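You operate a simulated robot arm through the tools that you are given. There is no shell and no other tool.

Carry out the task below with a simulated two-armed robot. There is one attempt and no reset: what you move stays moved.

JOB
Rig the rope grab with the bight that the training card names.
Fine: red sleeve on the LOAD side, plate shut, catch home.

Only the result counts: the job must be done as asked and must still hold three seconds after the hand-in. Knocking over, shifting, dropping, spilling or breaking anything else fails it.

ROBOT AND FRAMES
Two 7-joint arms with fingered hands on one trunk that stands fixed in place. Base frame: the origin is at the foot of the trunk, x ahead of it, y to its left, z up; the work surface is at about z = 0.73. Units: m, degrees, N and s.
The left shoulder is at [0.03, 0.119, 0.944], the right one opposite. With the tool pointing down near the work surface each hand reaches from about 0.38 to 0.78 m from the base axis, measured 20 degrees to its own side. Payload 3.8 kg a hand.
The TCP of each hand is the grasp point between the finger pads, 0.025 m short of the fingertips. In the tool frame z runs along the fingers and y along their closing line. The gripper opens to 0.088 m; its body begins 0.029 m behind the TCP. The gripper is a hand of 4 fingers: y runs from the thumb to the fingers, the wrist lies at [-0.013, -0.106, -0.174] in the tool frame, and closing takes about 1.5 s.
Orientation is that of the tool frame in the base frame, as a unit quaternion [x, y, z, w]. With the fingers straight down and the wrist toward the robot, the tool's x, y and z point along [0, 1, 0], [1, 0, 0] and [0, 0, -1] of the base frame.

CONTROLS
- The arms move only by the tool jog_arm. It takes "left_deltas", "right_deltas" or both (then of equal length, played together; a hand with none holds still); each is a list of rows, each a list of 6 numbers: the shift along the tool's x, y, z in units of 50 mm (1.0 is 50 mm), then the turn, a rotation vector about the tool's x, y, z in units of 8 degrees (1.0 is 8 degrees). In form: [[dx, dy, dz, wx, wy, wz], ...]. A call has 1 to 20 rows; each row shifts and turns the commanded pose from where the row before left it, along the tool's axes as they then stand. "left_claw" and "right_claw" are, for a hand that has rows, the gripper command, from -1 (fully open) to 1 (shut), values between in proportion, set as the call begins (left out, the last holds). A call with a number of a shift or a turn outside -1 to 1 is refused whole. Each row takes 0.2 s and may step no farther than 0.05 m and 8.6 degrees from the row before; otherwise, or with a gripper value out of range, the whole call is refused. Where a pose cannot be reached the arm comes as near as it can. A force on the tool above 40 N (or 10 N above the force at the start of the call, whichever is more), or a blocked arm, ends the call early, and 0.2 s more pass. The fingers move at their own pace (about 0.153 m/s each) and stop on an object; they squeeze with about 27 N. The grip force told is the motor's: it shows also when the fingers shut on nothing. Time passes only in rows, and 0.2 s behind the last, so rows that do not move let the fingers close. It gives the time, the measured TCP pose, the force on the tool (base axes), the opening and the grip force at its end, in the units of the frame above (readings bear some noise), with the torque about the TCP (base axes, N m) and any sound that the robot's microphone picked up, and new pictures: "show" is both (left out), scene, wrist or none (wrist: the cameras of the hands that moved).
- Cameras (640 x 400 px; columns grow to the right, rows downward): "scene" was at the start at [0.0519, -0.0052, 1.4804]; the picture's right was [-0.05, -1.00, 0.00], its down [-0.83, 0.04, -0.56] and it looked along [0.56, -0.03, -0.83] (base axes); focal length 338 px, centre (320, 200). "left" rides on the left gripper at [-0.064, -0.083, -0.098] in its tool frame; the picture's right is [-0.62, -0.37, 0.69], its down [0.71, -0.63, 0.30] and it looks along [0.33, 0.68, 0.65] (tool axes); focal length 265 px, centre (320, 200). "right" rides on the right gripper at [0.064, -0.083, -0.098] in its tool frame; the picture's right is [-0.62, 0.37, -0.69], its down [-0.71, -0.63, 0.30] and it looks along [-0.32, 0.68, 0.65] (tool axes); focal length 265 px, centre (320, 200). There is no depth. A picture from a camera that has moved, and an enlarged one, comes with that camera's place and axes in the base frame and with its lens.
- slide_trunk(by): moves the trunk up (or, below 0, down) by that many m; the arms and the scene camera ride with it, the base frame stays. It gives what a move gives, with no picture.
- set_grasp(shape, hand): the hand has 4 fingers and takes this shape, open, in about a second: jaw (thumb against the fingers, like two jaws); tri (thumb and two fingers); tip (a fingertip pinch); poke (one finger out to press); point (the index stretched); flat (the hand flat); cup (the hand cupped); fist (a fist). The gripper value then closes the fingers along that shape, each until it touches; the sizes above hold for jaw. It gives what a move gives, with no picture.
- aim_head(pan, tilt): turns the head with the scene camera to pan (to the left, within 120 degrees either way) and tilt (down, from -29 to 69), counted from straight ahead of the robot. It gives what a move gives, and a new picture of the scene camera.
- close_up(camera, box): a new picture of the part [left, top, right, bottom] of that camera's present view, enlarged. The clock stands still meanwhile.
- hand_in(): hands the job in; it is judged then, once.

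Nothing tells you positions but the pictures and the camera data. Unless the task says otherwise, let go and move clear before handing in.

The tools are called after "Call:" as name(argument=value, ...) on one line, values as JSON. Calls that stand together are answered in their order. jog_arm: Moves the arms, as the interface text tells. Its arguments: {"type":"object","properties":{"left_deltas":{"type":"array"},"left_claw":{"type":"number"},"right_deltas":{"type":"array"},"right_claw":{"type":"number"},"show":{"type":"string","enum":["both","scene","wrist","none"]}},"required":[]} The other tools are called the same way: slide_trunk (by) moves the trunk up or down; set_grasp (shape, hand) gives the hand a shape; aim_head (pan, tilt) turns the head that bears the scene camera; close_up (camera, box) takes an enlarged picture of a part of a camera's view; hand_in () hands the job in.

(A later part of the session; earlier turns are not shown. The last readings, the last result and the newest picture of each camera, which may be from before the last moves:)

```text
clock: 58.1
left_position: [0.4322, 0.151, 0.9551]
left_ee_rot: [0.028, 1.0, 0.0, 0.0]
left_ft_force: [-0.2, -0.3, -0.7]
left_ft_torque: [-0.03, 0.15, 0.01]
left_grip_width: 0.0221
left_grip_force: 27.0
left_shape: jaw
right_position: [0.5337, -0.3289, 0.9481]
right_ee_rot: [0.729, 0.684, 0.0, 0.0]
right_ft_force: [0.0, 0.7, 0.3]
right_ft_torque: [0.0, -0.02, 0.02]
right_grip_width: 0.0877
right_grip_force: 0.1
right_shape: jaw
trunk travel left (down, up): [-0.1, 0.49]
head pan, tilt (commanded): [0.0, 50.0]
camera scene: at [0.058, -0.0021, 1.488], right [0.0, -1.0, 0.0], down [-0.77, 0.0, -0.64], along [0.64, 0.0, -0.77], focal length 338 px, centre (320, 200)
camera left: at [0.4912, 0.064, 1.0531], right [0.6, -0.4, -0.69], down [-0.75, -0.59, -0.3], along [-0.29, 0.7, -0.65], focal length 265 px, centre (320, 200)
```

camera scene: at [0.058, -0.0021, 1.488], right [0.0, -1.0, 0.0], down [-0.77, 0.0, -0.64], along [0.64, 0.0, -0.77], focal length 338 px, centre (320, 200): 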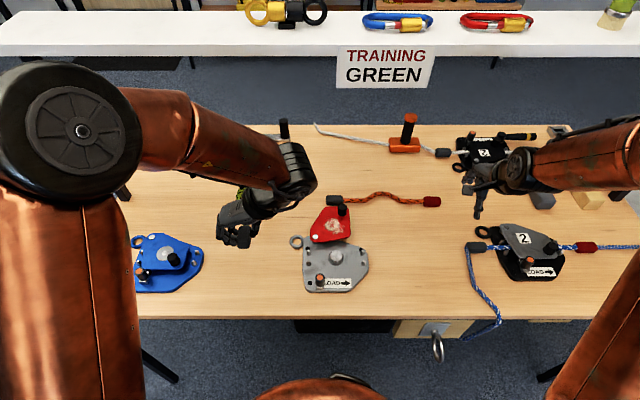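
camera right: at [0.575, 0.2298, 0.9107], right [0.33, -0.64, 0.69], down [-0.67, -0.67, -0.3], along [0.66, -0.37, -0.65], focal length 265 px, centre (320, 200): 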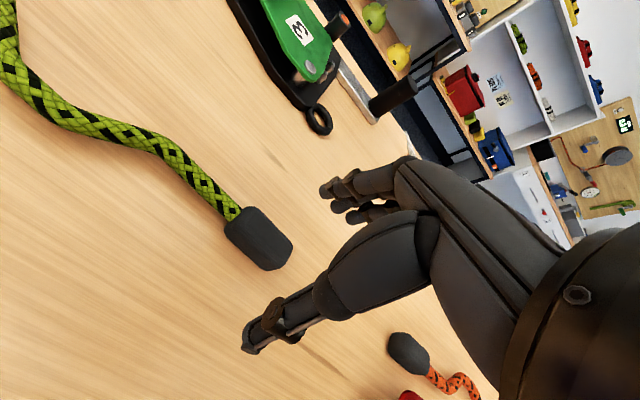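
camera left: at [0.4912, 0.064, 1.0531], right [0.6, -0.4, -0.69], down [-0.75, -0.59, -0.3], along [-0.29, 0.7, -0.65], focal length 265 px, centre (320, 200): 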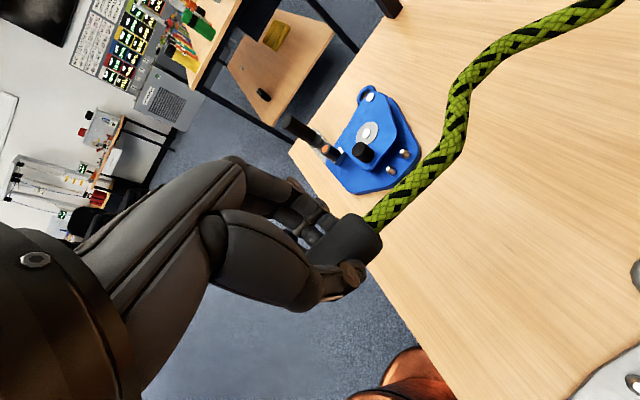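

The rope is held better this time. Now I'll turn the left hand back to yaw 0 so the red end swings round to -y above the device.

Call:
jog_arm(left_deltas=[[0, 0, 0, 0, 0, 0.9], [0, 0, 0, 0, 0, 0.9], [0, 0, 0, 0, 0, 0.9], [0, 0, 0, 0, 0, 0.9], [0, 0, 0, 0, 0, 0.9], [0, 0, 0, 0, 0, 0.9], [0, 0, 0, 0, 0, 0.9], [0, 0, 0, 0, 0, 0.9], [0, 0, 0, 0, 0, 0.9], [0, 0, 0, 0, 0, 0.9], [0, 0, 0, 0, 0, 0.9], [0, 0, 0, 0, 0, 0.9]], right_deltas=[[0, 0, 0, 0, 0, -0.45], [0, 0, -0.4, 0, 0, 0], [0, 0, -0.4, 0, 0, 0], [0, 0, 0, 0, 0, 0], [0, 0, 0, 0, 0, 0], [0, 0, 0, 0, 0, 0], [0, 0, 0, 0, 0, 0], [0, 0, 0, 0, 0, 0], [0, 0, 0, 0, 0, 0], [0, 0, 0, 0, 0, 0], [0, 0, 0, 0, 0, 0], [0, 0, 0, 0, 0, 0]], show="both")

```text
clock: 60.8
left_position: [0.4326, 0.15, 0.9544]
left_ee_rot: [0.706, 0.709, 0.0, 0.0]
left_ft_force: [0.6, 0.2, -0.7]
left_ft_torque: [0.11, 0.05, 0.04]
left_grip_width: 0.0225
left_grip_force: 26.9
left_shape: jaw
right_position: [0.5329, -0.3292, 0.9867]
right_ee_rot: [0.707, 0.707, 0.0, 0.001]
right_ft_force: [-0.2, -0.3, -0.3]
right_ft_torque: [-0.01, 0.0, 0.0]
right_grip_width: 0.0879
right_grip_force: 0.0
right_shape: jaw
trunk travel left (down, up): [-0.1, 0.49]
head pan, tilt (commanded): [0.0, 50.0]
camera scene: at [0.0578, -0.0018, 1.4881], right [0.0, -1.0, 0.0], down [-0.77, 0.0, -0.64], along [0.64, 0.0, -0.77], focal length 338 px, centre (320, 200)
camera right: at [0.4496, -0.2647, 1.0864], right [0.37, -0.62, 0.69], down [-0.63, -0.71, -0.3], along [0.68, -0.32, -0.65], focal length 265 px, centre (320, 200)
camera left: at [0.3488, 0.0862, 1.0531], right [-0.37, -0.62, -0.69], down [-0.63, 0.71, -0.3], along [0.68, 0.33, -0.65], focal length 265 px, centre (320, 200)
```

scene: 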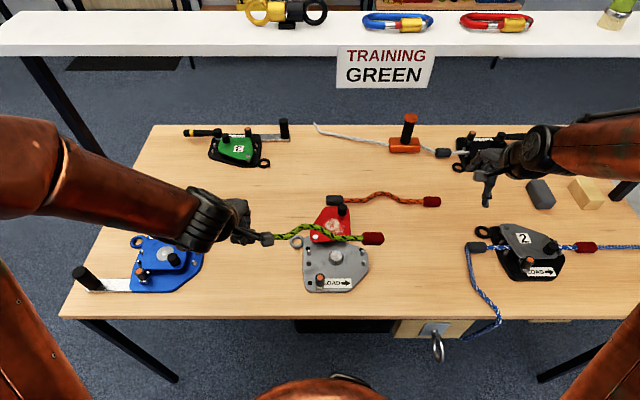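
right: 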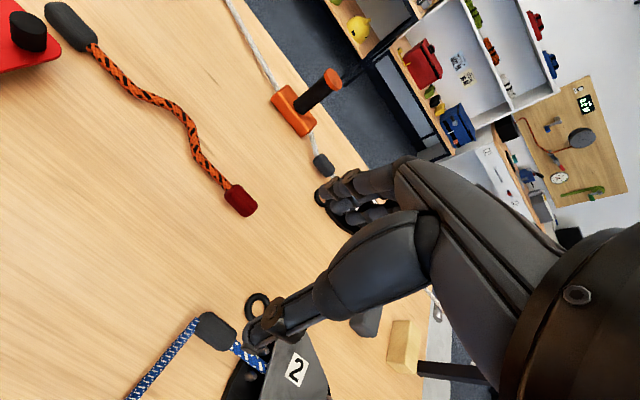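
left: 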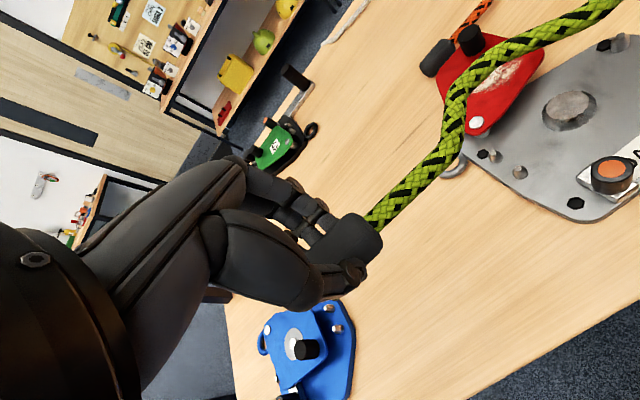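

The bight is now the right way round: red toward the LOAD side, hump away from the robot. I'll zoom to measure droop and yaw.

Call:
close_up(camera="scene", box=[225, 190, 395, 300])

```text
3.64 times, centred on (310, 245) of scene
camera zoom: at [0.0578, -0.0018, 1.4881], right [0.0, -1.0, 0.0], down [-0.77, 0.0, -0.64], along [0.64, 0.0, -0.77], focal length 1227 px, centre (356, 36)
```

zoom: 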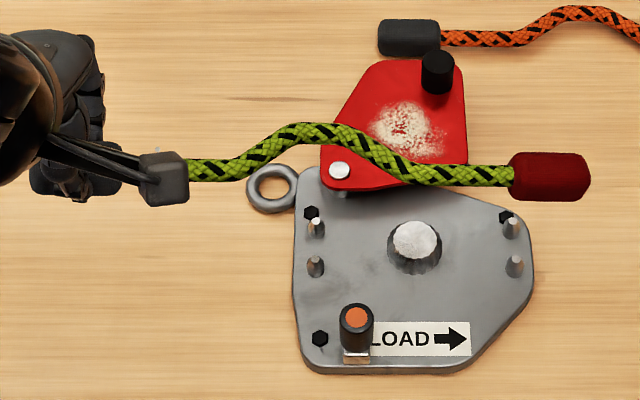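

Red end droops about 13° and the heading is off about 7°. I'll bring the rope over the device, correct yaw by -7° and tilt the hand about 13° to level the rope.

Call:
jog_arm(left_deltas=[[-0.37, 0.37, 0.2, 0, 0, 0], [-0.37, 0.37, 0.2, 0, 0, 0], [-0.37, 0.37, 0.2, 0, 0, 0], [0, 0, 0, 0, 0, 0.45], [0, 0, 0, 0, 0, 0.45], [0, 0, 0, 0, -0.8, 0], [0, 0, 0, 0, -0.8, 0]], show="both")

Call:
close_up(camera="scene", box=[245, 190, 415, 300])

```text
clock: 62.4
left_position: [0.4889, 0.095, 0.9241]
left_ee_rot: [0.744, 0.659, -0.084, 0.075]
left_ft_force: [-0.5, -0.4, -1.9]
left_ft_torque: [0.15, 0.0, -0.01]
left_grip_width: 0.0224
left_grip_force: 27.2
left_shape: jaw
right_position: [0.5353, -0.3287, 0.9871]
right_ee_rot: [0.707, 0.707, 0.0, 0.0]
right_ft_force: [0.1, -1.3, 0.7]
right_ft_torque: [0.0, -0.01, -0.04]
right_grip_width: 0.0879
right_grip_force: 0.0
right_shape: jaw
trunk travel left (down, up): [-0.1, 0.49]
head pan, tilt (commanded): [0.0, 50.0]
camera scene: at [0.0581, -0.0015, 1.4881], right [0.0, -1.0, 0.0], down [-0.77, 0.0, -0.64], along [0.64, 0.0, -0.77], focal length 338 px, centre (320, 200)
camera left: at [0.4006, 0.0653, 1.0351], right [-0.46, -0.71, -0.54], down [-0.55, 0.7, -0.46], along [0.7, 0.09, -0.71], focal length 265 px, centre (320, 200)
```

scene: 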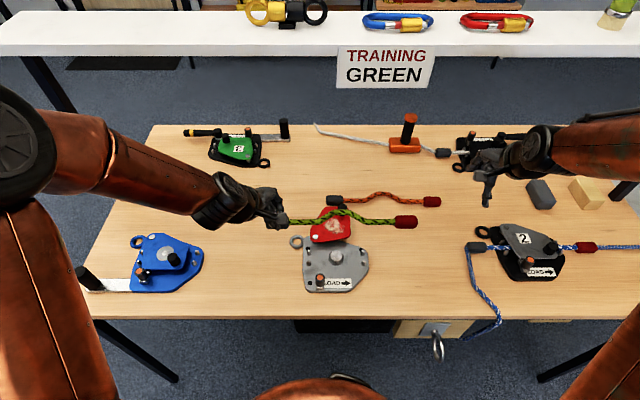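
left: 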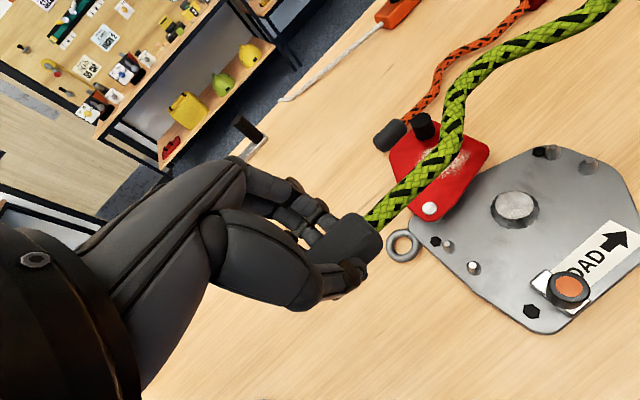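

```text
3.64 times, centred on (330, 245) of scene
camera zoom: at [0.0581, -0.0015, 1.4881], right [0.0, -1.0, 0.0], down [-0.77, 0.0, -0.64], along [0.64, 0.0, -0.77], focal length 1227 px, centre (284, 36)
```

zoom: 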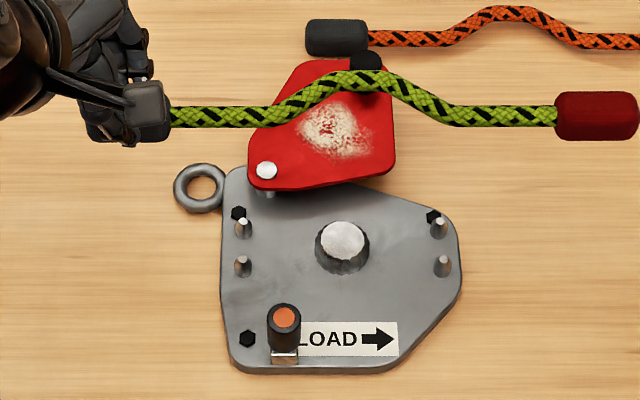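

The rope now reads level at z≈0.906 and aligned within about 3 mm of the pin line. I'll lower to just above the pin tops, shifting 3 mm in +x, and re-check.

Call:
jog_arm(left_deltas=[[0.2, 0.02, 0.85, 0, 0, 0], [0.2, 0.02, 0.85, 0, 0, 0], [0.17, 0.02, 0.7, 0, 0, 0]], show="both")

Call:
close_up(camera="scene", box=[250, 195, 420, 305])

Call:
close_up(camera="scene", box=[290, 220, 380, 290])

```text
clock: 63.1
left_position: [0.4937, 0.0957, 0.8006]
left_ee_rot: [0.744, 0.659, -0.084, 0.073]
left_ft_force: [-0.7, 0.7, -1.7]
left_ft_torque: [0.15, 0.01, -0.01]
left_grip_width: 0.0224
left_grip_force: 27.4
left_shape: jaw
right_position: [0.5341, -0.3294, 0.9865]
right_ee_rot: [0.707, 0.707, 0.0, 0.0]
right_ft_force: [-0.8, 0.2, -0.7]
right_ft_torque: [0.0, 0.03, 0.01]
right_grip_width: 0.0876
right_grip_force: 0.0
right_shape: jaw
trunk travel left (down, up): [-0.1, 0.49]
head pan, tilt (commanded): [0.0, 50.0]
camera scene: at [0.0586, -0.0017, 1.488], right [0.0, -1.0, 0.0], down [-0.77, 0.0, -0.64], along [0.64, 0.0, -0.77], focal length 338 px, centre (320, 200)
camera left: at [0.4045, 0.0659, 0.9108], right [-0.46, -0.71, -0.54], down [-0.55, 0.7, -0.46], along [0.7, 0.09, -0.71], focal length 265 px, centre (320, 200)
```

scene: 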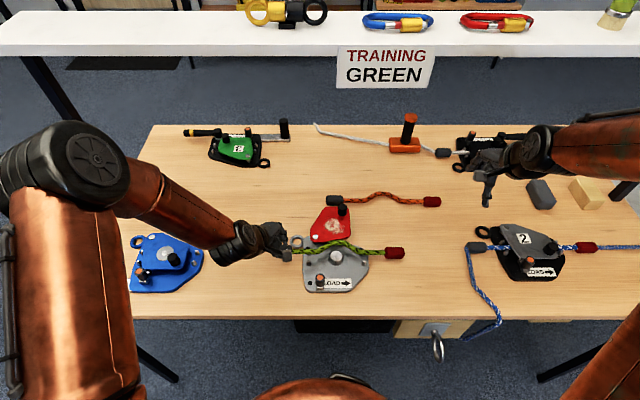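
left: 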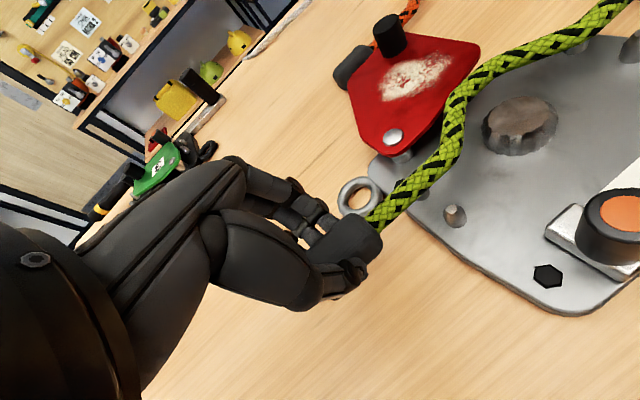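

```text
3.64 times, centred on (335, 250) of scene
camera zoom: at [0.0586, -0.0017, 1.488], right [0.0, -1.0, 0.0], down [-0.77, 0.0, -0.64], along [0.64, 0.0, -0.77], focal length 1227 px, centre (266, 18)
```

zoom: 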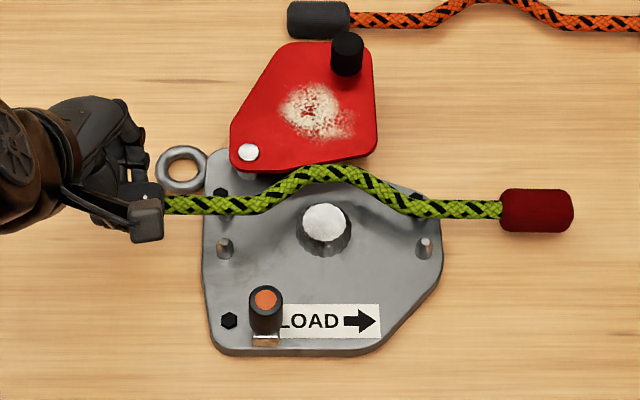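

```text
5.71 times, centred on (335, 255) of scene
camera zoom: at [0.0586, -0.0017, 1.488], right [0.0, -1.0, 0.0], down [-0.77, 0.0, -0.64], along [0.64, 0.0, -0.77], focal length 1929 px, centre (234, -114)
```

zoom: 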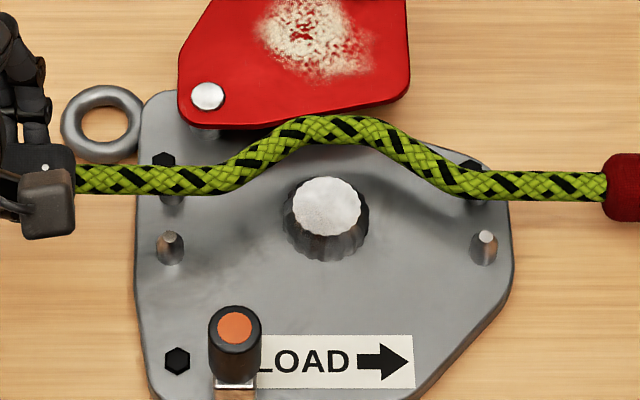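

The rope hovers just above the pins and looks nearly aligned. For a second, end-on view I'll turn the right hand to yaw 88° so its camera looks along the rope.

Call:
jog_arm(right_deltas=[[0, 0, 0, 0, 0, -1], [0, 0, 0, 0, 0, -1], [0, 0, 0, 0, 0, -1], [0, 0, 0, 0, 0, -1], [0, 0, 0, 0, 0, -1], [0, 0, 0, 0, 0, -1], [0, 0, 0, 0, 0, -1], [0, 0, 0, 0, 0, -1], [0, 0, 0, 0, 0, -1], [0, 0, 0, 0, 0, -1], [0, 0, 0, 0, 0, -1], [0.2, 0.4, 0.8, 0, 0, 0]], show="wrist")

Call:
close_up(camera="right", box=[180, 60, 360, 220])

```text
clock: 65.8
left_position: [0.4917, 0.0956, 0.8009]
left_ee_rot: [0.743, 0.66, -0.084, 0.073]
left_ft_force: [0.3, 0.6, -0.4]
left_ft_torque: [0.15, -0.01, 0.03]
left_grip_width: 0.0221
left_grip_force: 26.9
left_shape: jaw
right_position: [0.525, -0.309, 0.9459]
right_ee_rot: [0.016, 1.0, 0.0, -0.001]
right_ft_force: [0.4, -0.6, 0.0]
right_ft_torque: [0.01, 0.05, 0.0]
right_grip_width: 0.0882
right_grip_force: 0.0
right_shape: jaw
trunk travel left (down, up): [-0.1, 0.49]
head pan, tilt (commanded): [0.0, 50.0]
camera right: at [0.4569, -0.3909, 1.0458], right [0.63, 0.35, 0.69], down [0.69, -0.65, -0.3], along [0.35, 0.67, -0.65], focal length 265 px, centre (320, 200)
```

right: 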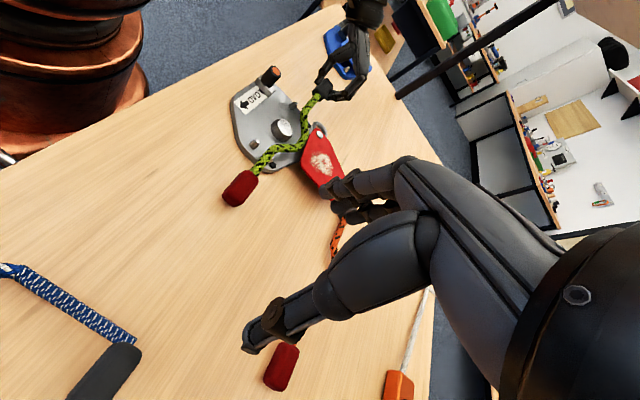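

```text
2.50 times, centred on (270, 140) of right
camera zoom: at [0.4569, -0.3909, 1.0458], right [0.63, 0.35, 0.69], down [0.69, -0.65, -0.3], along [0.35, 0.67, -0.65], focal length 664 px, centre (445, 350)
```

zoom: 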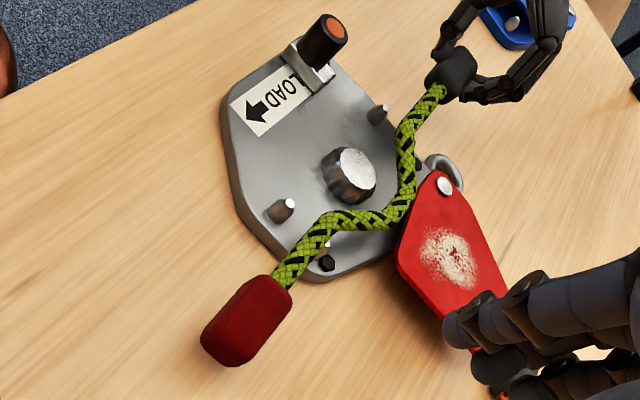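

Triangulating with the right camera, the rope is actually at x≈0.498 and only a few mm above the pins (z≈0.764), while the pin-gap centre is x≈0.490. I'll raise it 4 mm and shift it 9 mm toward the robot, then re-check.

Call:
jog_arm(left_deltas=[[-0.02, 0, -0.07, 0, 0, 0], [-0.02, -0.18, 0, 0, 0, 0]], show="none")

Call:
close_up(camera="right", box=[200, 70, 340, 220])

Call:
close_up(camera="scene", box=[285, 220, 405, 290])

```text
clock: 66.3
left_position: [0.4831, 0.0953, 0.8056]
left_ee_rot: [0.743, 0.66, -0.083, 0.074]
left_ft_force: [0.5, 0.4, -1.5]
left_ft_torque: [0.19, 0.04, 0.0]
left_grip_width: 0.0222
left_grip_force: 26.6
left_shape: jaw
right_position: [0.5239, -0.3112, 0.9465]
right_ee_rot: [0.017, 1.0, 0.001, 0.0]
right_ft_force: [0.6, 0.1, 0.6]
right_ft_torque: [0.03, -0.01, -0.02]
right_grip_width: 0.088
right_grip_force: 0.1
right_shape: jaw
trunk travel left (down, up): [-0.1, 0.49]
head pan, tilt (commanded): [0.0, 50.0]
```

```text
2.67 times, centred on (270, 145) of right
camera zoom: at [0.4569, -0.3906, 1.046], right [0.63, 0.35, 0.69], down [0.69, -0.65, -0.3], along [0.35, 0.67, -0.65], focal length 708 px, centre (453, 347)
```

zoom: 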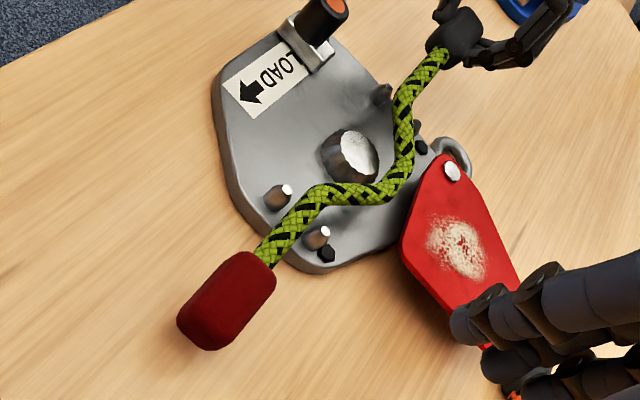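

```text
5.33 times, centred on (345, 255) of scene
camera zoom: at [0.0579, -0.002, 1.4881], right [0.0, -1.0, 0.0], down [-0.77, 0.0, -0.64], along [0.64, 0.0, -0.77], focal length 1800 px, centre (187, -93)
```

zoom: 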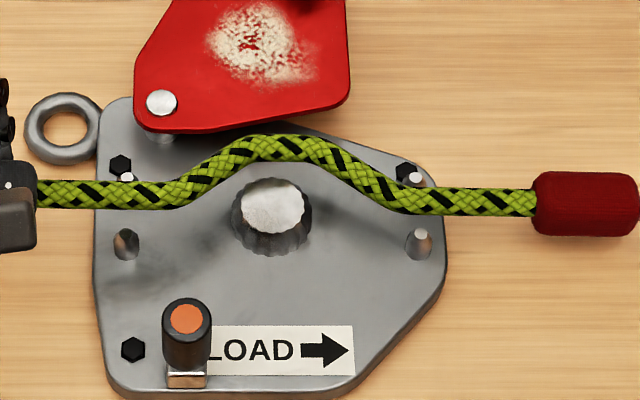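

Rope now sits between the pins in both views, with the hump clear of the drum. Lowering in small steps while watching the force.

Call:
jog_arm(left_deltas=[[0.036, 0, 0.156, 0, 0, 0], [0.036, 0, 0.156, 0, 0, 0]], show="none")

Call:
close_up(camera="right", box=[200, 70, 340, 220])

Call:
close_up(camera="scene", box=[285, 220, 405, 290])

```text
clock: 67.0
left_position: [0.4829, 0.0954, 0.7896]
left_ee_rot: [0.743, 0.66, -0.083, 0.074]
left_ft_force: [-0.1, 0.1, -0.6]
left_ft_torque: [0.1, 0.03, -0.03]
left_grip_width: 0.0221
left_grip_force: 26.9
left_shape: jaw
right_position: [0.5244, -0.3088, 0.9462]
right_ee_rot: [0.017, 1.0, 0.0, 0.0]
right_ft_force: [0.0, 0.2, 0.7]
right_ft_torque: [-0.02, 0.0, -0.02]
right_grip_width: 0.0879
right_grip_force: 0.0
right_shape: jaw
trunk travel left (down, up): [-0.1, 0.49]
head pan, tilt (commanded): [0.0, 50.0]
```

```text
2.67 times, centred on (270, 145) of right
camera zoom: at [0.4571, -0.3907, 1.046], right [0.63, 0.35, 0.69], down [0.69, -0.66, -0.3], along [0.35, 0.67, -0.65], focal length 708 px, centre (453, 347)
```

zoom: 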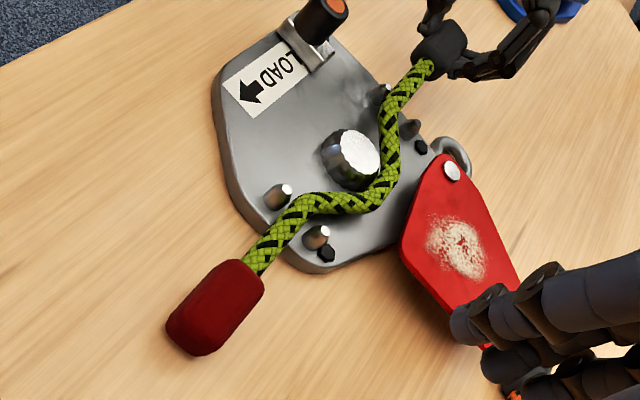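

```text
5.33 times, centred on (345, 255) of scene
camera zoom: at [0.0581, -0.0021, 1.4881], right [0.0, -1.0, 0.0], down [-0.77, 0.0, -0.64], along [0.64, 0.0, -0.77], focal length 1800 px, centre (187, -93)
```

zoom: 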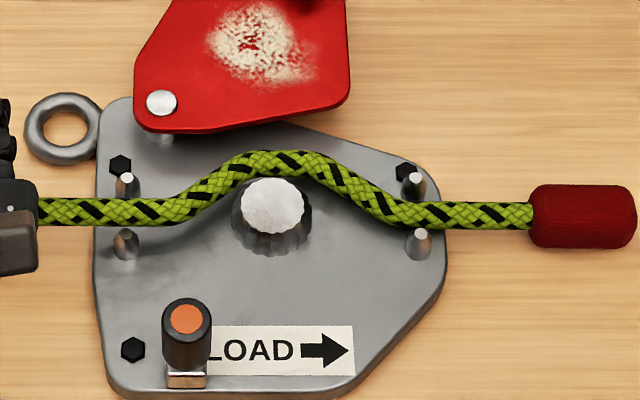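

It's seating between the pins. Let me zoom on the right pins and the drum before the last few millimetres.

Call:
close_up(camera="scene", box=[345, 245, 385, 275])

Call:
close_up(camera="right", box=[235, 105, 315, 185])

Call:
close_up(camera="scene", box=[295, 240, 350, 275])

```text
13.33 times, centred on (365, 260) of scene
camera zoom: at [0.0581, -0.0021, 1.4881], right [0.0, -1.0, 0.0], down [-0.77, 0.0, -0.64], along [0.64, 0.0, -0.77], focal length 4500 px, centre (-280, -600)
```

zoom: 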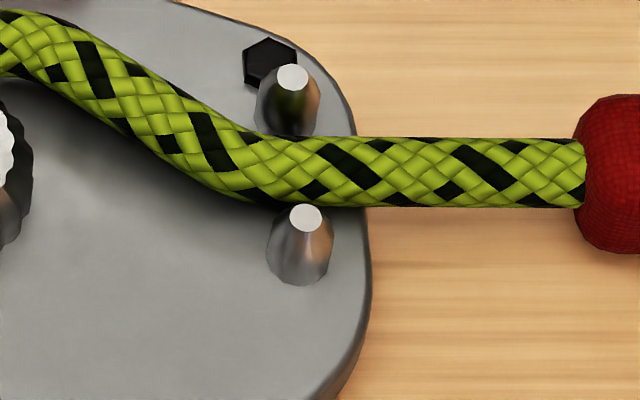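

```text
5.00 times, centred on (275, 145) of right
camera zoom: at [0.4571, -0.3907, 1.046], right [0.63, 0.35, 0.69], down [0.69, -0.66, -0.3], along [0.35, 0.67, -0.65], focal length 1327 px, centre (545, 475)
```

zoom: 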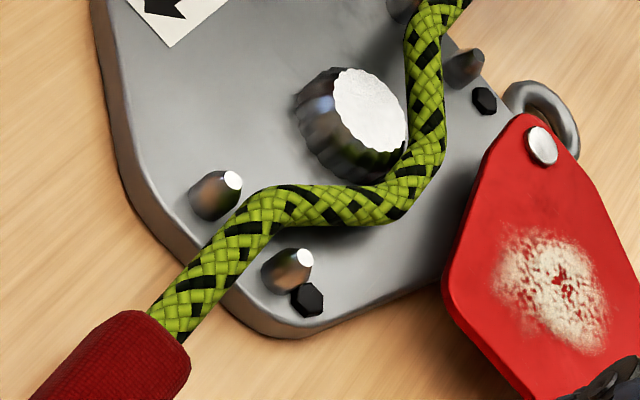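

```text
11.43 times, centred on (322, 258) of scene
camera zoom: at [0.0581, -0.0021, 1.4881], right [0.0, -1.0, 0.0], down [-0.77, 0.0, -0.64], along [0.64, 0.0, -0.77], focal length 3857 px, centre (291, -457)
```

zoom: 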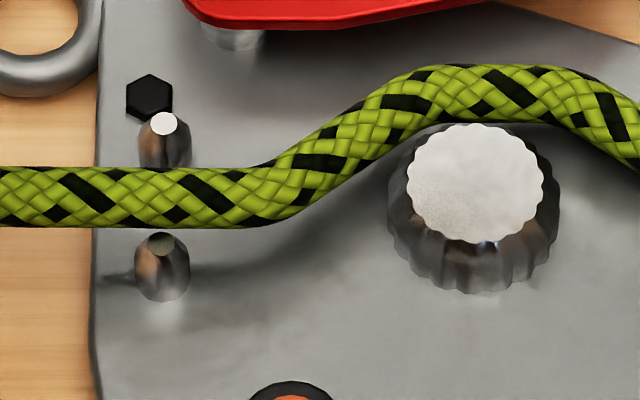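

Very close: the left end needs about +3 mm in x. I'll nudge it and lower further.

Call:
jog_arm(left_deltas=[[0.007, 0.06, 0, 0, 0, 0], [0.018, 0, 0.08, 0, 0, 0], [0.018, 0, 0.08, 0, 0, 0]], show="none")

Call:
close_up(camera="scene", box=[290, 235, 390, 285])

Call:
close_up(camera="right", box=[215, 85, 325, 195])

```text
clock: 67.8
left_position: [0.4847, 0.0953, 0.7799]
left_ee_rot: [0.743, 0.66, -0.083, 0.075]
left_ft_force: [0.4, 0.0, -0.1]
left_ft_torque: [0.11, 0.02, 0.02]
left_grip_width: 0.0224
left_grip_force: 27.0
left_shape: jaw
right_position: [0.5245, -0.3095, 0.9463]
right_ee_rot: [0.017, 1.0, 0.0, 0.0]
right_ft_force: [0.0, 0.0, 0.6]
right_ft_torque: [0.01, 0.01, -0.01]
right_grip_width: 0.0879
right_grip_force: 0.0
right_shape: jaw
trunk travel left (down, up): [-0.1, 0.49]
head pan, tilt (commanded): [0.0, 50.0]
```

```text
6.40 times, centred on (340, 260) of scene
camera zoom: at [0.058, -0.0021, 1.4881], right [0.0, -1.0, 0.0], down [-0.77, 0.0, -0.64], along [0.64, 0.0, -0.77], focal length 2160 px, centre (192, -184)
```

zoom: 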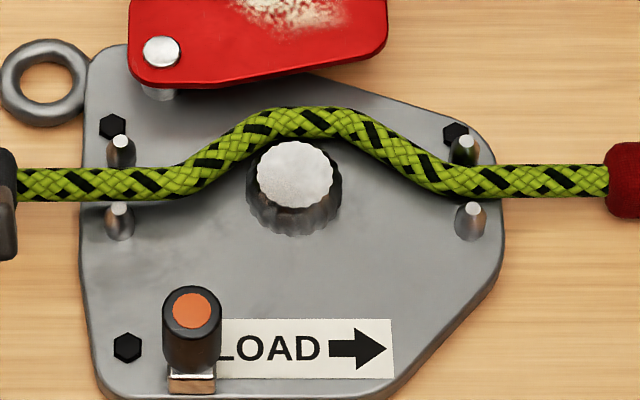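

```text
3.64 times, centred on (270, 140) of right
camera zoom: at [0.457, -0.3907, 1.046], right [0.63, 0.35, 0.69], down [0.69, -0.65, -0.3], along [0.35, 0.67, -0.65], focal length 965 px, centre (502, 418)
```

zoom: 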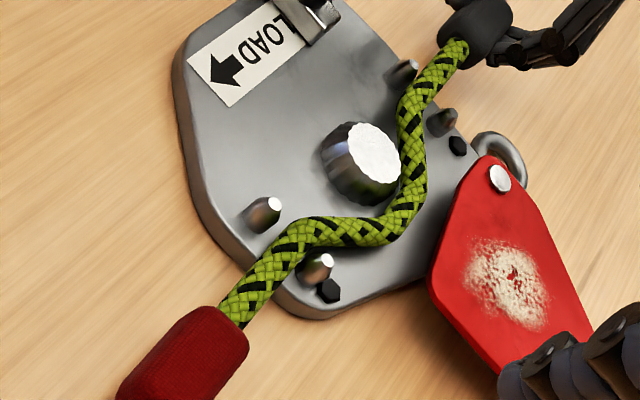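

Centered between both pin pairs. Continue lowering in 3 mm steps until it rests.

Call:
jog_arm(left_deltas=[[0.014, 0, 0.06, 0, 0, 0], [0.014, 0, 0.06, 0, 0, 0]], show="none")

Call:
close_up(camera="scene", box=[290, 235, 390, 285])

Call:
close_up(camera="right", box=[215, 65, 345, 195])

```text
clock: 68.3
left_position: [0.4867, 0.0961, 0.7753]
left_ee_rot: [0.744, 0.659, -0.082, 0.074]
left_ft_force: [1.6, -0.2, 1.6]
left_ft_torque: [0.02, -0.01, 0.02]
left_grip_width: 0.0225
left_grip_force: 26.8
left_shape: jaw
right_position: [0.5239, -0.3096, 0.9456]
right_ee_rot: [0.018, 1.0, 0.0, 0.0]
right_ft_force: [0.8, -0.1, 0.3]
right_ft_torque: [0.01, 0.05, -0.01]
right_grip_width: 0.088
right_grip_force: 0.1
right_shape: jaw
trunk travel left (down, up): [-0.1, 0.49]
head pan, tilt (commanded): [0.0, 50.0]
```

```text
6.40 times, centred on (340, 260) of scene
camera zoom: at [0.058, -0.0021, 1.4881], right [0.0, -1.0, 0.0], down [-0.77, 0.0, -0.64], along [0.64, 0.0, -0.77], focal length 2160 px, centre (192, -184)
```

zoom: 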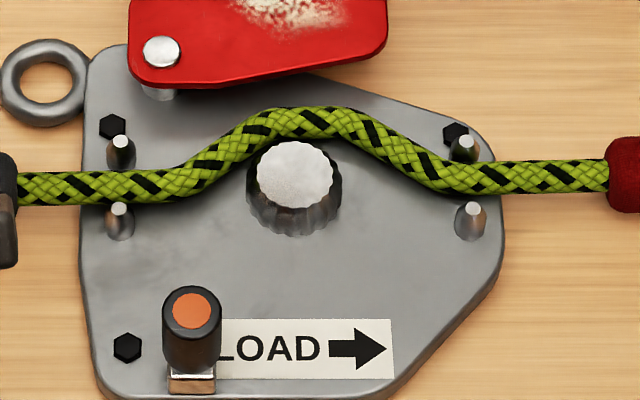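

```text
3.08 times, centred on (280, 130) of right
camera zoom: at [0.457, -0.3907, 1.046], right [0.63, 0.35, 0.69], down [0.69, -0.65, -0.3], along [0.35, 0.67, -0.65], focal length 817 px, centre (443, 415)
```

zoom: 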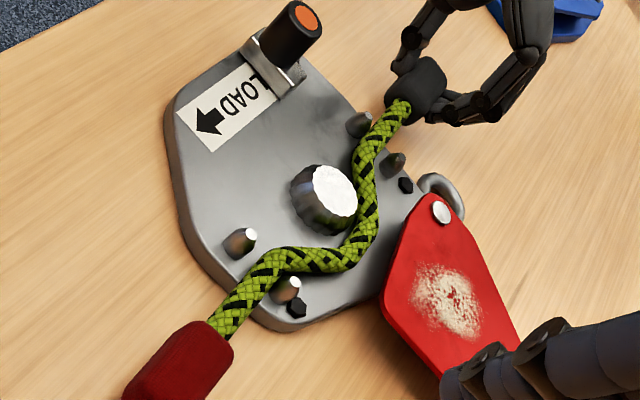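

It's touching down. The red side sits slightly toward the far pin, so I'll turn the hand about 1.2° clockwise to centre it and then settle it down.

Call:
jog_arm(left_deltas=[[0.002, 0.02, 0, 0, 0, 0.15], [0.012, 0, 0.05, 0, 0, 0]], show="none")

Call:
close_up(camera="scene", box=[290, 235, 390, 285])

Call:
close_up(camera="right", box=[215, 65, 345, 195])

```text
clock: 69.0
left_position: [0.4864, 0.0961, 0.7731]
left_ee_rot: [0.75, 0.652, -0.083, 0.074]
left_ft_force: [0.6, 0.9, 0.0]
left_ft_torque: [0.03, -0.03, 0.0]
left_grip_width: 0.0221
left_grip_force: 27.6
left_shape: jaw
right_position: [0.5249, -0.3098, 0.9465]
right_ee_rot: [0.017, 1.0, 0.0, 0.0]
right_ft_force: [-0.7, 0.0, 0.4]
right_ft_torque: [-0.05, 0.0, -0.02]
right_grip_width: 0.0879
right_grip_force: 0.1
right_shape: jaw
trunk travel left (down, up): [-0.1, 0.49]
head pan, tilt (commanded): [0.0, 50.0]
```

```text
6.40 times, centred on (340, 260) of scene
camera zoom: at [0.058, -0.0021, 1.4881], right [0.0, -1.0, 0.0], down [-0.77, 0.0, -0.64], along [0.64, 0.0, -0.77], focal length 2160 px, centre (192, -184)
```

zoom: 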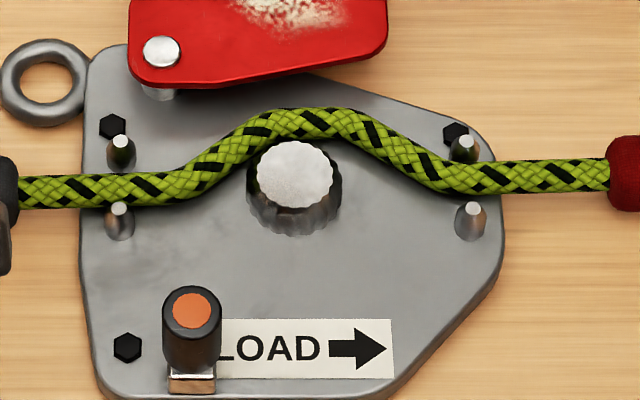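

```text
3.08 times, centred on (280, 130) of right
camera zoom: at [0.457, -0.3907, 1.046], right [0.63, 0.35, 0.69], down [0.69, -0.65, -0.3], along [0.35, 0.67, -0.65], focal length 817 px, centre (443, 415)
```

zoom: 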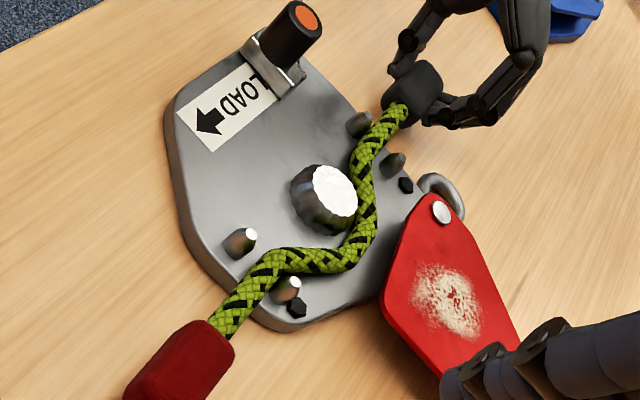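

Call:
jog_arm(left_deltas=[[0.012, 0.02, 0.05, 0, 0, 0], [0.012, 0.02, 0.05, 0, 0, 0]], show="none")

Call:
close_up(camera="scene", box=[290, 235, 390, 285])

Call:
close_up(camera="right", box=[255, 65, 325, 135])

```text
clock: 69.5
left_position: [0.4889, 0.0943, 0.7679]
left_ee_rot: [0.75, 0.652, -0.083, 0.075]
left_ft_force: [-1.9, 2.3, 3.1]
left_ft_torque: [-0.07, 0.05, -0.07]
left_grip_width: 0.0222
left_grip_force: 27.0
left_shape: jaw
right_position: [0.5242, -0.3087, 0.9466]
right_ee_rot: [0.018, 1.0, 0.001, -0.001]
right_ft_force: [0.7, -0.3, 0.1]
right_ft_torque: [-0.02, 0.02, -0.01]
right_grip_width: 0.0879
right_grip_force: 0.1
right_shape: jaw
trunk travel left (down, up): [-0.1, 0.49]
head pan, tilt (commanded): [0.0, 50.0]
```

```text
6.40 times, centred on (340, 260) of scene
camera zoom: at [0.0575, -0.0019, 1.4881], right [0.0, -1.0, 0.0], down [-0.77, 0.0, -0.64], along [0.64, 0.0, -0.77], focal length 2160 px, centre (192, -184)
```

zoom: 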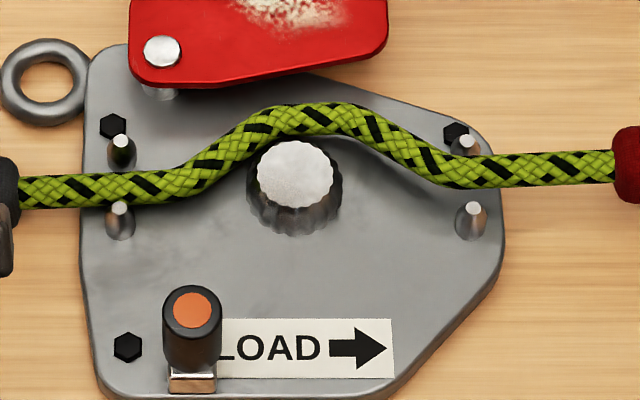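

```text
5.71 times, centred on (290, 100) of right
camera zoom: at [0.4567, -0.3905, 1.0463], right [0.63, 0.35, 0.69], down [0.69, -0.65, -0.3], along [0.35, 0.67, -0.65], focal length 1517 px, centre (491, 771)
```

zoom: 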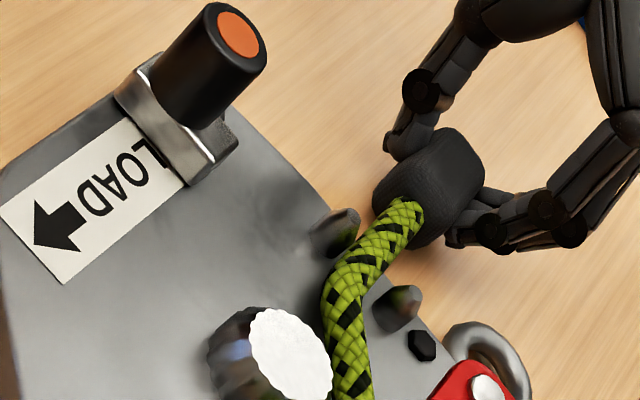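

The grey sleeve is on the table. I'll open the fingers just enough to let go and see the rope settle.

Call:
jog_arm(left_deltas=[[0, 0, 0, 0, 0, 0], [0, 0, 0, 0, 0, 0], [0, 0, 0, 0, 0, 0]], left_claw=0.0, show="wrist")

Call:
close_up(camera="scene", box=[280, 225, 410, 290])

Call:
close_up(camera="right", box=[215, 65, 345, 195])

```text
clock: 70.3
left_position: [0.4887, 0.0946, 0.7679]
left_ee_rot: [0.75, 0.652, -0.083, 0.074]
left_ft_force: [1.0, -0.2, -0.8]
left_ft_torque: [0.02, -0.04, 0.0]
left_grip_width: 0.0438
left_grip_force: 0.1
left_shape: jaw
right_position: [0.5245, -0.3102, 0.9467]
right_ee_rot: [0.018, 1.0, 0.001, 0.0]
right_ft_force: [0.3, -0.3, 0.2]
right_ft_torque: [0.0, 0.03, 0.02]
right_grip_width: 0.0881
right_grip_force: 0.1
right_shape: jaw
trunk travel left (down, up): [-0.1, 0.49]
head pan, tilt (commanded): [0.0, 50.0]
camera left: at [0.3993, 0.0672, 0.8768], right [-0.47, -0.7, -0.54], down [-0.53, 0.71, -0.46], along [0.7, 0.07, -0.71], focal length 265 px, centre (320, 200)
```

left: 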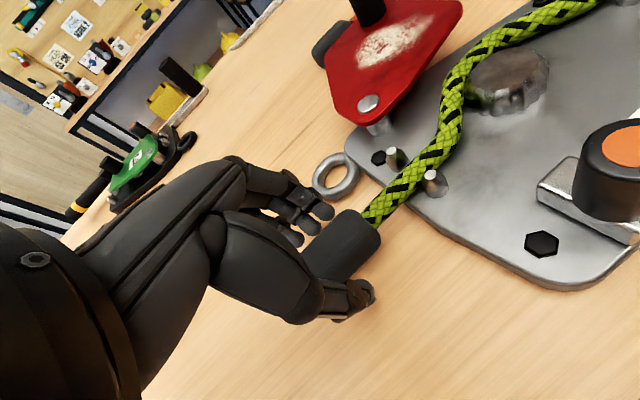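

```text
4.92 times, centred on (345, 258) of scene
camera zoom: at [0.058, -0.0021, 1.4881], right [0.0, -1.0, 0.0], down [-0.77, 0.0, -0.64], along [0.64, 0.0, -0.77], focal length 1662 px, centre (197, -83)
```

zoom: 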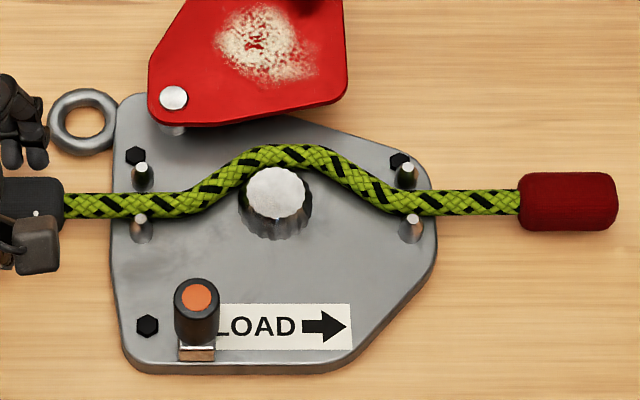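

```text
3.08 times, centred on (280, 130) of right
camera zoom: at [0.457, -0.3907, 1.046], right [0.63, 0.35, 0.69], down [0.69, -0.66, -0.3], along [0.35, 0.67, -0.65], focal length 817 px, centre (443, 415)
```

zoom: 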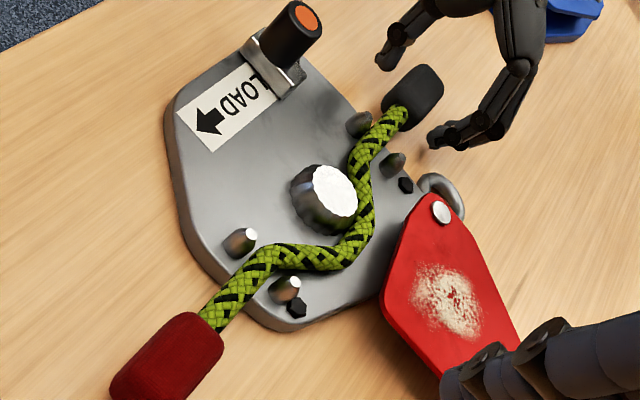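

The bight has settled in the channel around the drum with red on the LOAD side. I'll lift the left hand straight up and away, and bring the right hand over the plate knob.

Call:
jog_arm(left_deltas=[[-0.1, 0, -0.45, 0, 0, 0], [-0.2, 0, -0.87, 0, 0, 0], [-0.2, 0, -0.87, 0, 0, 0], [0, 0, 0, 0, 0.8, 0], [0, 0, 0, 0, 0.8, 0], [0.9, 0, 0, 0, 0, 0], [0.9, 0, 0, 0, 0, 0], [0.9, 0, 0, 0, 0, 0]], right_deltas=[[0, 0, 0, 0, 0, 0], [0, 0, 0, 0, 0, 0], [-0.26, 0.833, 0.255, 0, 0, 0], [-0.26, 0.833, 0.255, 0, 0, 0], [-0.26, 0.833, 0.255, 0, 0, 0], [-0.26, 0.833, 0.255, 0, 0, 0], [-0.26, 0.833, 0.255, 0, 0, 0], [-0.26, 0.833, 0.255, 0, 0, 0]], show="both")

Call:
close_up(camera="scene", box=[270, 190, 410, 295])

```text
clock: 72.2
left_position: [0.5072, 0.231, 0.8774]
left_ee_rot: [0.755, 0.656, 0.0, 0.002]
left_ft_force: [0.6, -0.2, -0.7]
left_ft_torque: [0.0, -0.03, -0.02]
left_grip_width: 0.0439
left_grip_force: 0.0
left_shape: jaw
right_position: [0.613, -0.0588, 0.868]
right_ee_rot: [0.018, 1.0, -0.001, -0.001]
right_ft_force: [0.8, 0.1, 0.6]
right_ft_torque: [-0.02, -0.02, -0.02]
right_grip_width: 0.0877
right_grip_force: 0.1
right_shape: jaw
trunk travel left (down, up): [-0.1, 0.49]
head pan, tilt (commanded): [0.0, 50.0]
camera scene: at [0.0584, 0.0005, 1.488], right [0.0, -1.0, 0.0], down [-0.77, 0.0, -0.64], along [0.64, 0.0, -0.77], focal length 338 px, centre (320, 200)
camera right: at [0.545, -0.1413, 0.9672], right [0.63, 0.35, 0.69], down [0.69, -0.66, -0.3], along [0.35, 0.67, -0.65], focal length 265 px, centre (320, 200)
camera left: at [0.4144, 0.1799, 0.9762], right [-0.45, -0.56, -0.69], down [-0.52, 0.79, -0.31], along [0.72, 0.22, -0.65], focal length 265 px, centre (320, 200)
```

scene: 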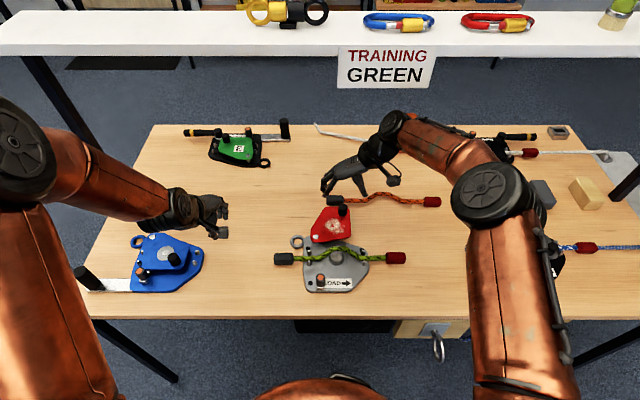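
right: 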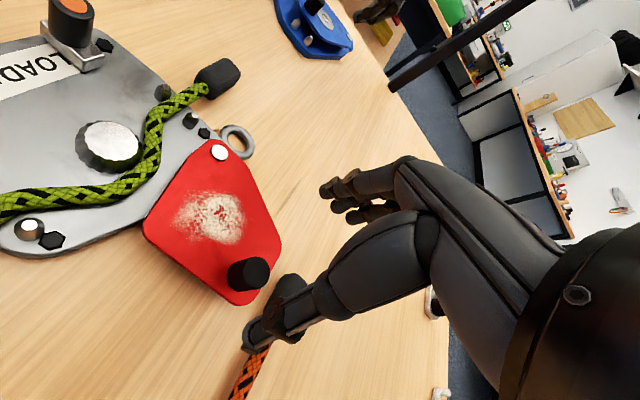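
left: 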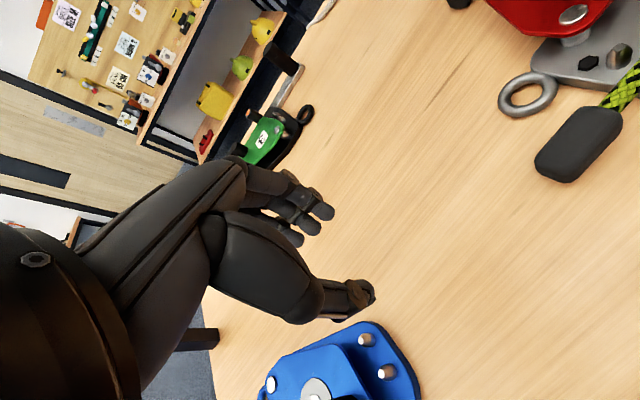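

```text
3.81 times, centred on (340, 242) of scene
camera zoom: at [0.0584, 0.0005, 1.488], right [0.0, -1.0, 0.0], down [-0.77, 0.0, -0.64], along [0.64, 0.0, -0.77], focal length 1286 px, centre (244, 38)
```

zoom: 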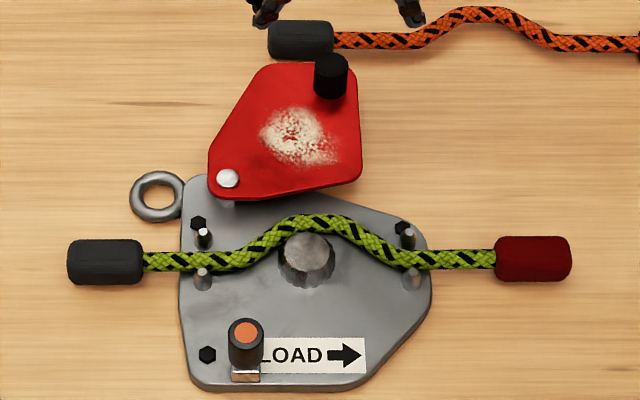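

The bight sits neatly in the channel. Now lower the right hand onto the plate knob (about [0.616, -0.063]) and grip it.

Call:
jog_arm(right_deltas=[[-0.07, -0.08, 0.3, 0, 0, 0], [0, 0, 0.6, 0, 0, 0], [0, 0, 0.46, 0, 0, 0], [0, 0, 0, 0, 0, 0]], right_claw=-0.3, show="wrist")

Call:
close_up(camera="scene", box=[270, 170, 430, 290])

```text
clock: 73.2
left_position: [0.5051, 0.2279, 0.8798]
left_ee_rot: [0.754, 0.656, 0.001, 0.002]
left_ft_force: [-0.1, -0.1, -0.6]
left_ft_torque: [-0.04, -0.02, -0.02]
left_grip_width: 0.0437
left_grip_force: 0.1
left_shape: jaw
right_position: [0.6148, -0.0663, 0.8021]
right_ee_rot: [0.018, 1.0, 0.001, 0.0]
right_ft_force: [0.0, -0.1, -0.3]
right_ft_torque: [0.03, 0.02, 0.0]
right_grip_width: 0.0575
right_grip_force: 0.1
right_shape: jaw
trunk travel left (down, up): [-0.1, 0.49]
head pan, tilt (commanded): [0.0, 50.0]
camera right: at [0.5468, -0.1482, 0.9011], right [0.63, 0.35, 0.69], down [0.69, -0.66, -0.3], along [0.35, 0.67, -0.65], focal length 265 px, centre (320, 200)
```

right: 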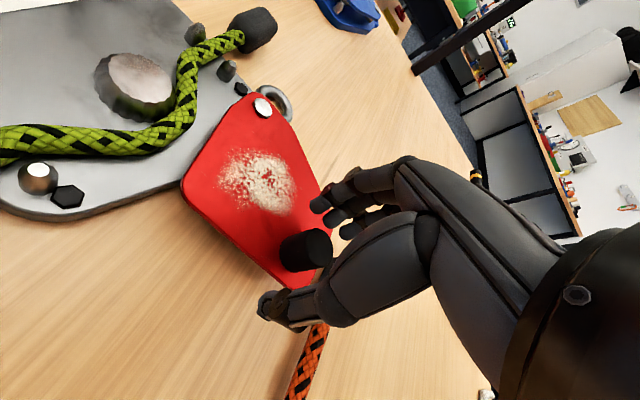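

```text
3.33 times, centred on (350, 230) of scene
camera zoom: at [0.0578, -0.002, 1.4881], right [0.0, -1.0, 0.0], down [-0.77, 0.0, -0.64], along [0.64, 0.0, -0.77], focal length 1125 px, centre (220, 100)
```

zoom: 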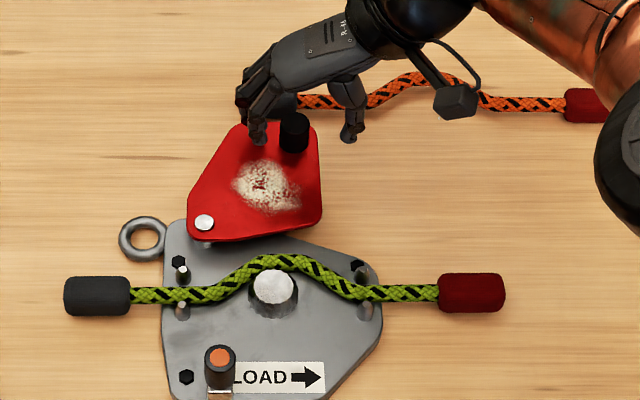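

Call:
jog_arm(right_deltas=[[0, 0, 0, 0, 0, 0], [0, 0, 0, 0, 0, 0], [0, 0, 0, 0, 0, 0], [0, 0, 0, 0, 0, 0]], right_claw=0.8, show="none")

Call:
close_up(camera="scene", box=[270, 170, 430, 290])

```text
clock: 74.2
left_position: [0.5052, 0.2297, 0.8793]
left_ee_rot: [0.755, 0.656, 0.002, 0.002]
left_ft_force: [-0.5, 0.0, 0.1]
left_ft_torque: [-0.01, -0.01, -0.01]
left_grip_width: 0.0439
left_grip_force: 0.0
left_shape: jaw
right_position: [0.6149, -0.0659, 0.8024]
right_ee_rot: [0.018, 1.0, 0.0, -0.001]
right_ft_force: [-3.7, 2.1, -2.2]
right_ft_torque: [0.04, 0.07, 0.02]
right_grip_width: 0.0136
right_grip_force: 26.9
right_shape: jaw
trunk travel left (down, up): [-0.1, 0.49]
head pan, tilt (commanded): [0.0, 50.0]
```

```text
3.33 times, centred on (350, 230) of scene
camera zoom: at [0.0579, -0.0017, 1.488], right [0.0, -1.0, 0.0], down [-0.77, 0.0, -0.64], along [0.64, 0.0, -0.77], focal length 1125 px, centre (220, 100)
```

zoom: 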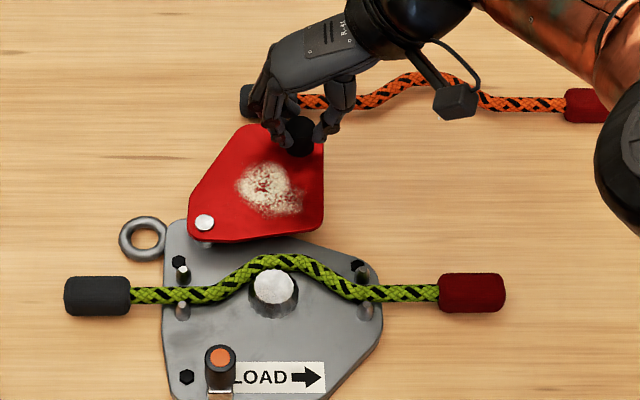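

Knob gripped. Swinging the plate back over the rope along the arc, first half.

Call:
jog_arm(right_deltas=[[0.264, -0.24, 0, 0, 0, 0.444], [0.286, -0.208, 0, 0, 0, 0.444], [0.31, -0.178, 0, 0, 0, 0.444], [0.326, -0.144, 0, 0, 0, 0.444]], show="none")

Call:
close_up(camera="scene", box=[270, 190, 430, 300])

```text
clock: 75.2
left_position: [0.5071, 0.2288, 0.8771]
left_ee_rot: [0.754, 0.656, 0.001, 0.001]
left_ft_force: [-0.9, -0.4, 0.8]
left_ft_torque: [0.01, 0.01, 0.01]
left_grip_width: 0.0437
left_grip_force: 0.1
left_shape: jaw
right_position: [0.5512, -0.0961, 0.8019]
right_ee_rot: [0.142, 0.99, 0.0, 0.0]
right_ft_force: [0.9, 3.1, -3.4]
right_ft_torque: [0.12, -0.08, -0.1]
right_grip_width: 0.013
right_grip_force: 27.2
right_shape: jaw
trunk travel left (down, up): [-0.1, 0.49]
head pan, tilt (commanded): [0.0, 50.0]
```

```text
3.64 times, centred on (350, 245) of scene
camera zoom: at [0.0583, -0.0018, 1.488], right [0.0, -1.0, 0.0], down [-0.77, 0.0, -0.64], along [0.64, 0.0, -0.77], focal length 1227 px, centre (211, 36)
```

zoom: 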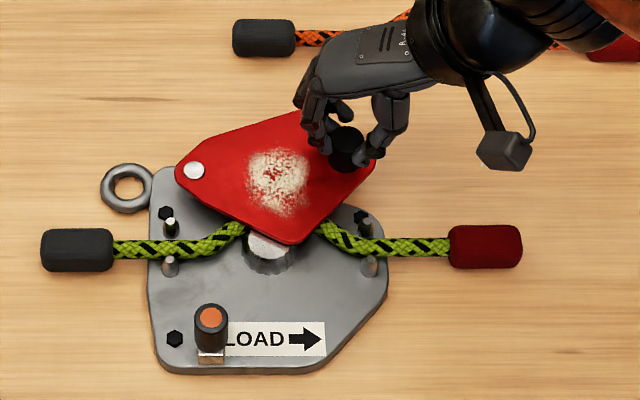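

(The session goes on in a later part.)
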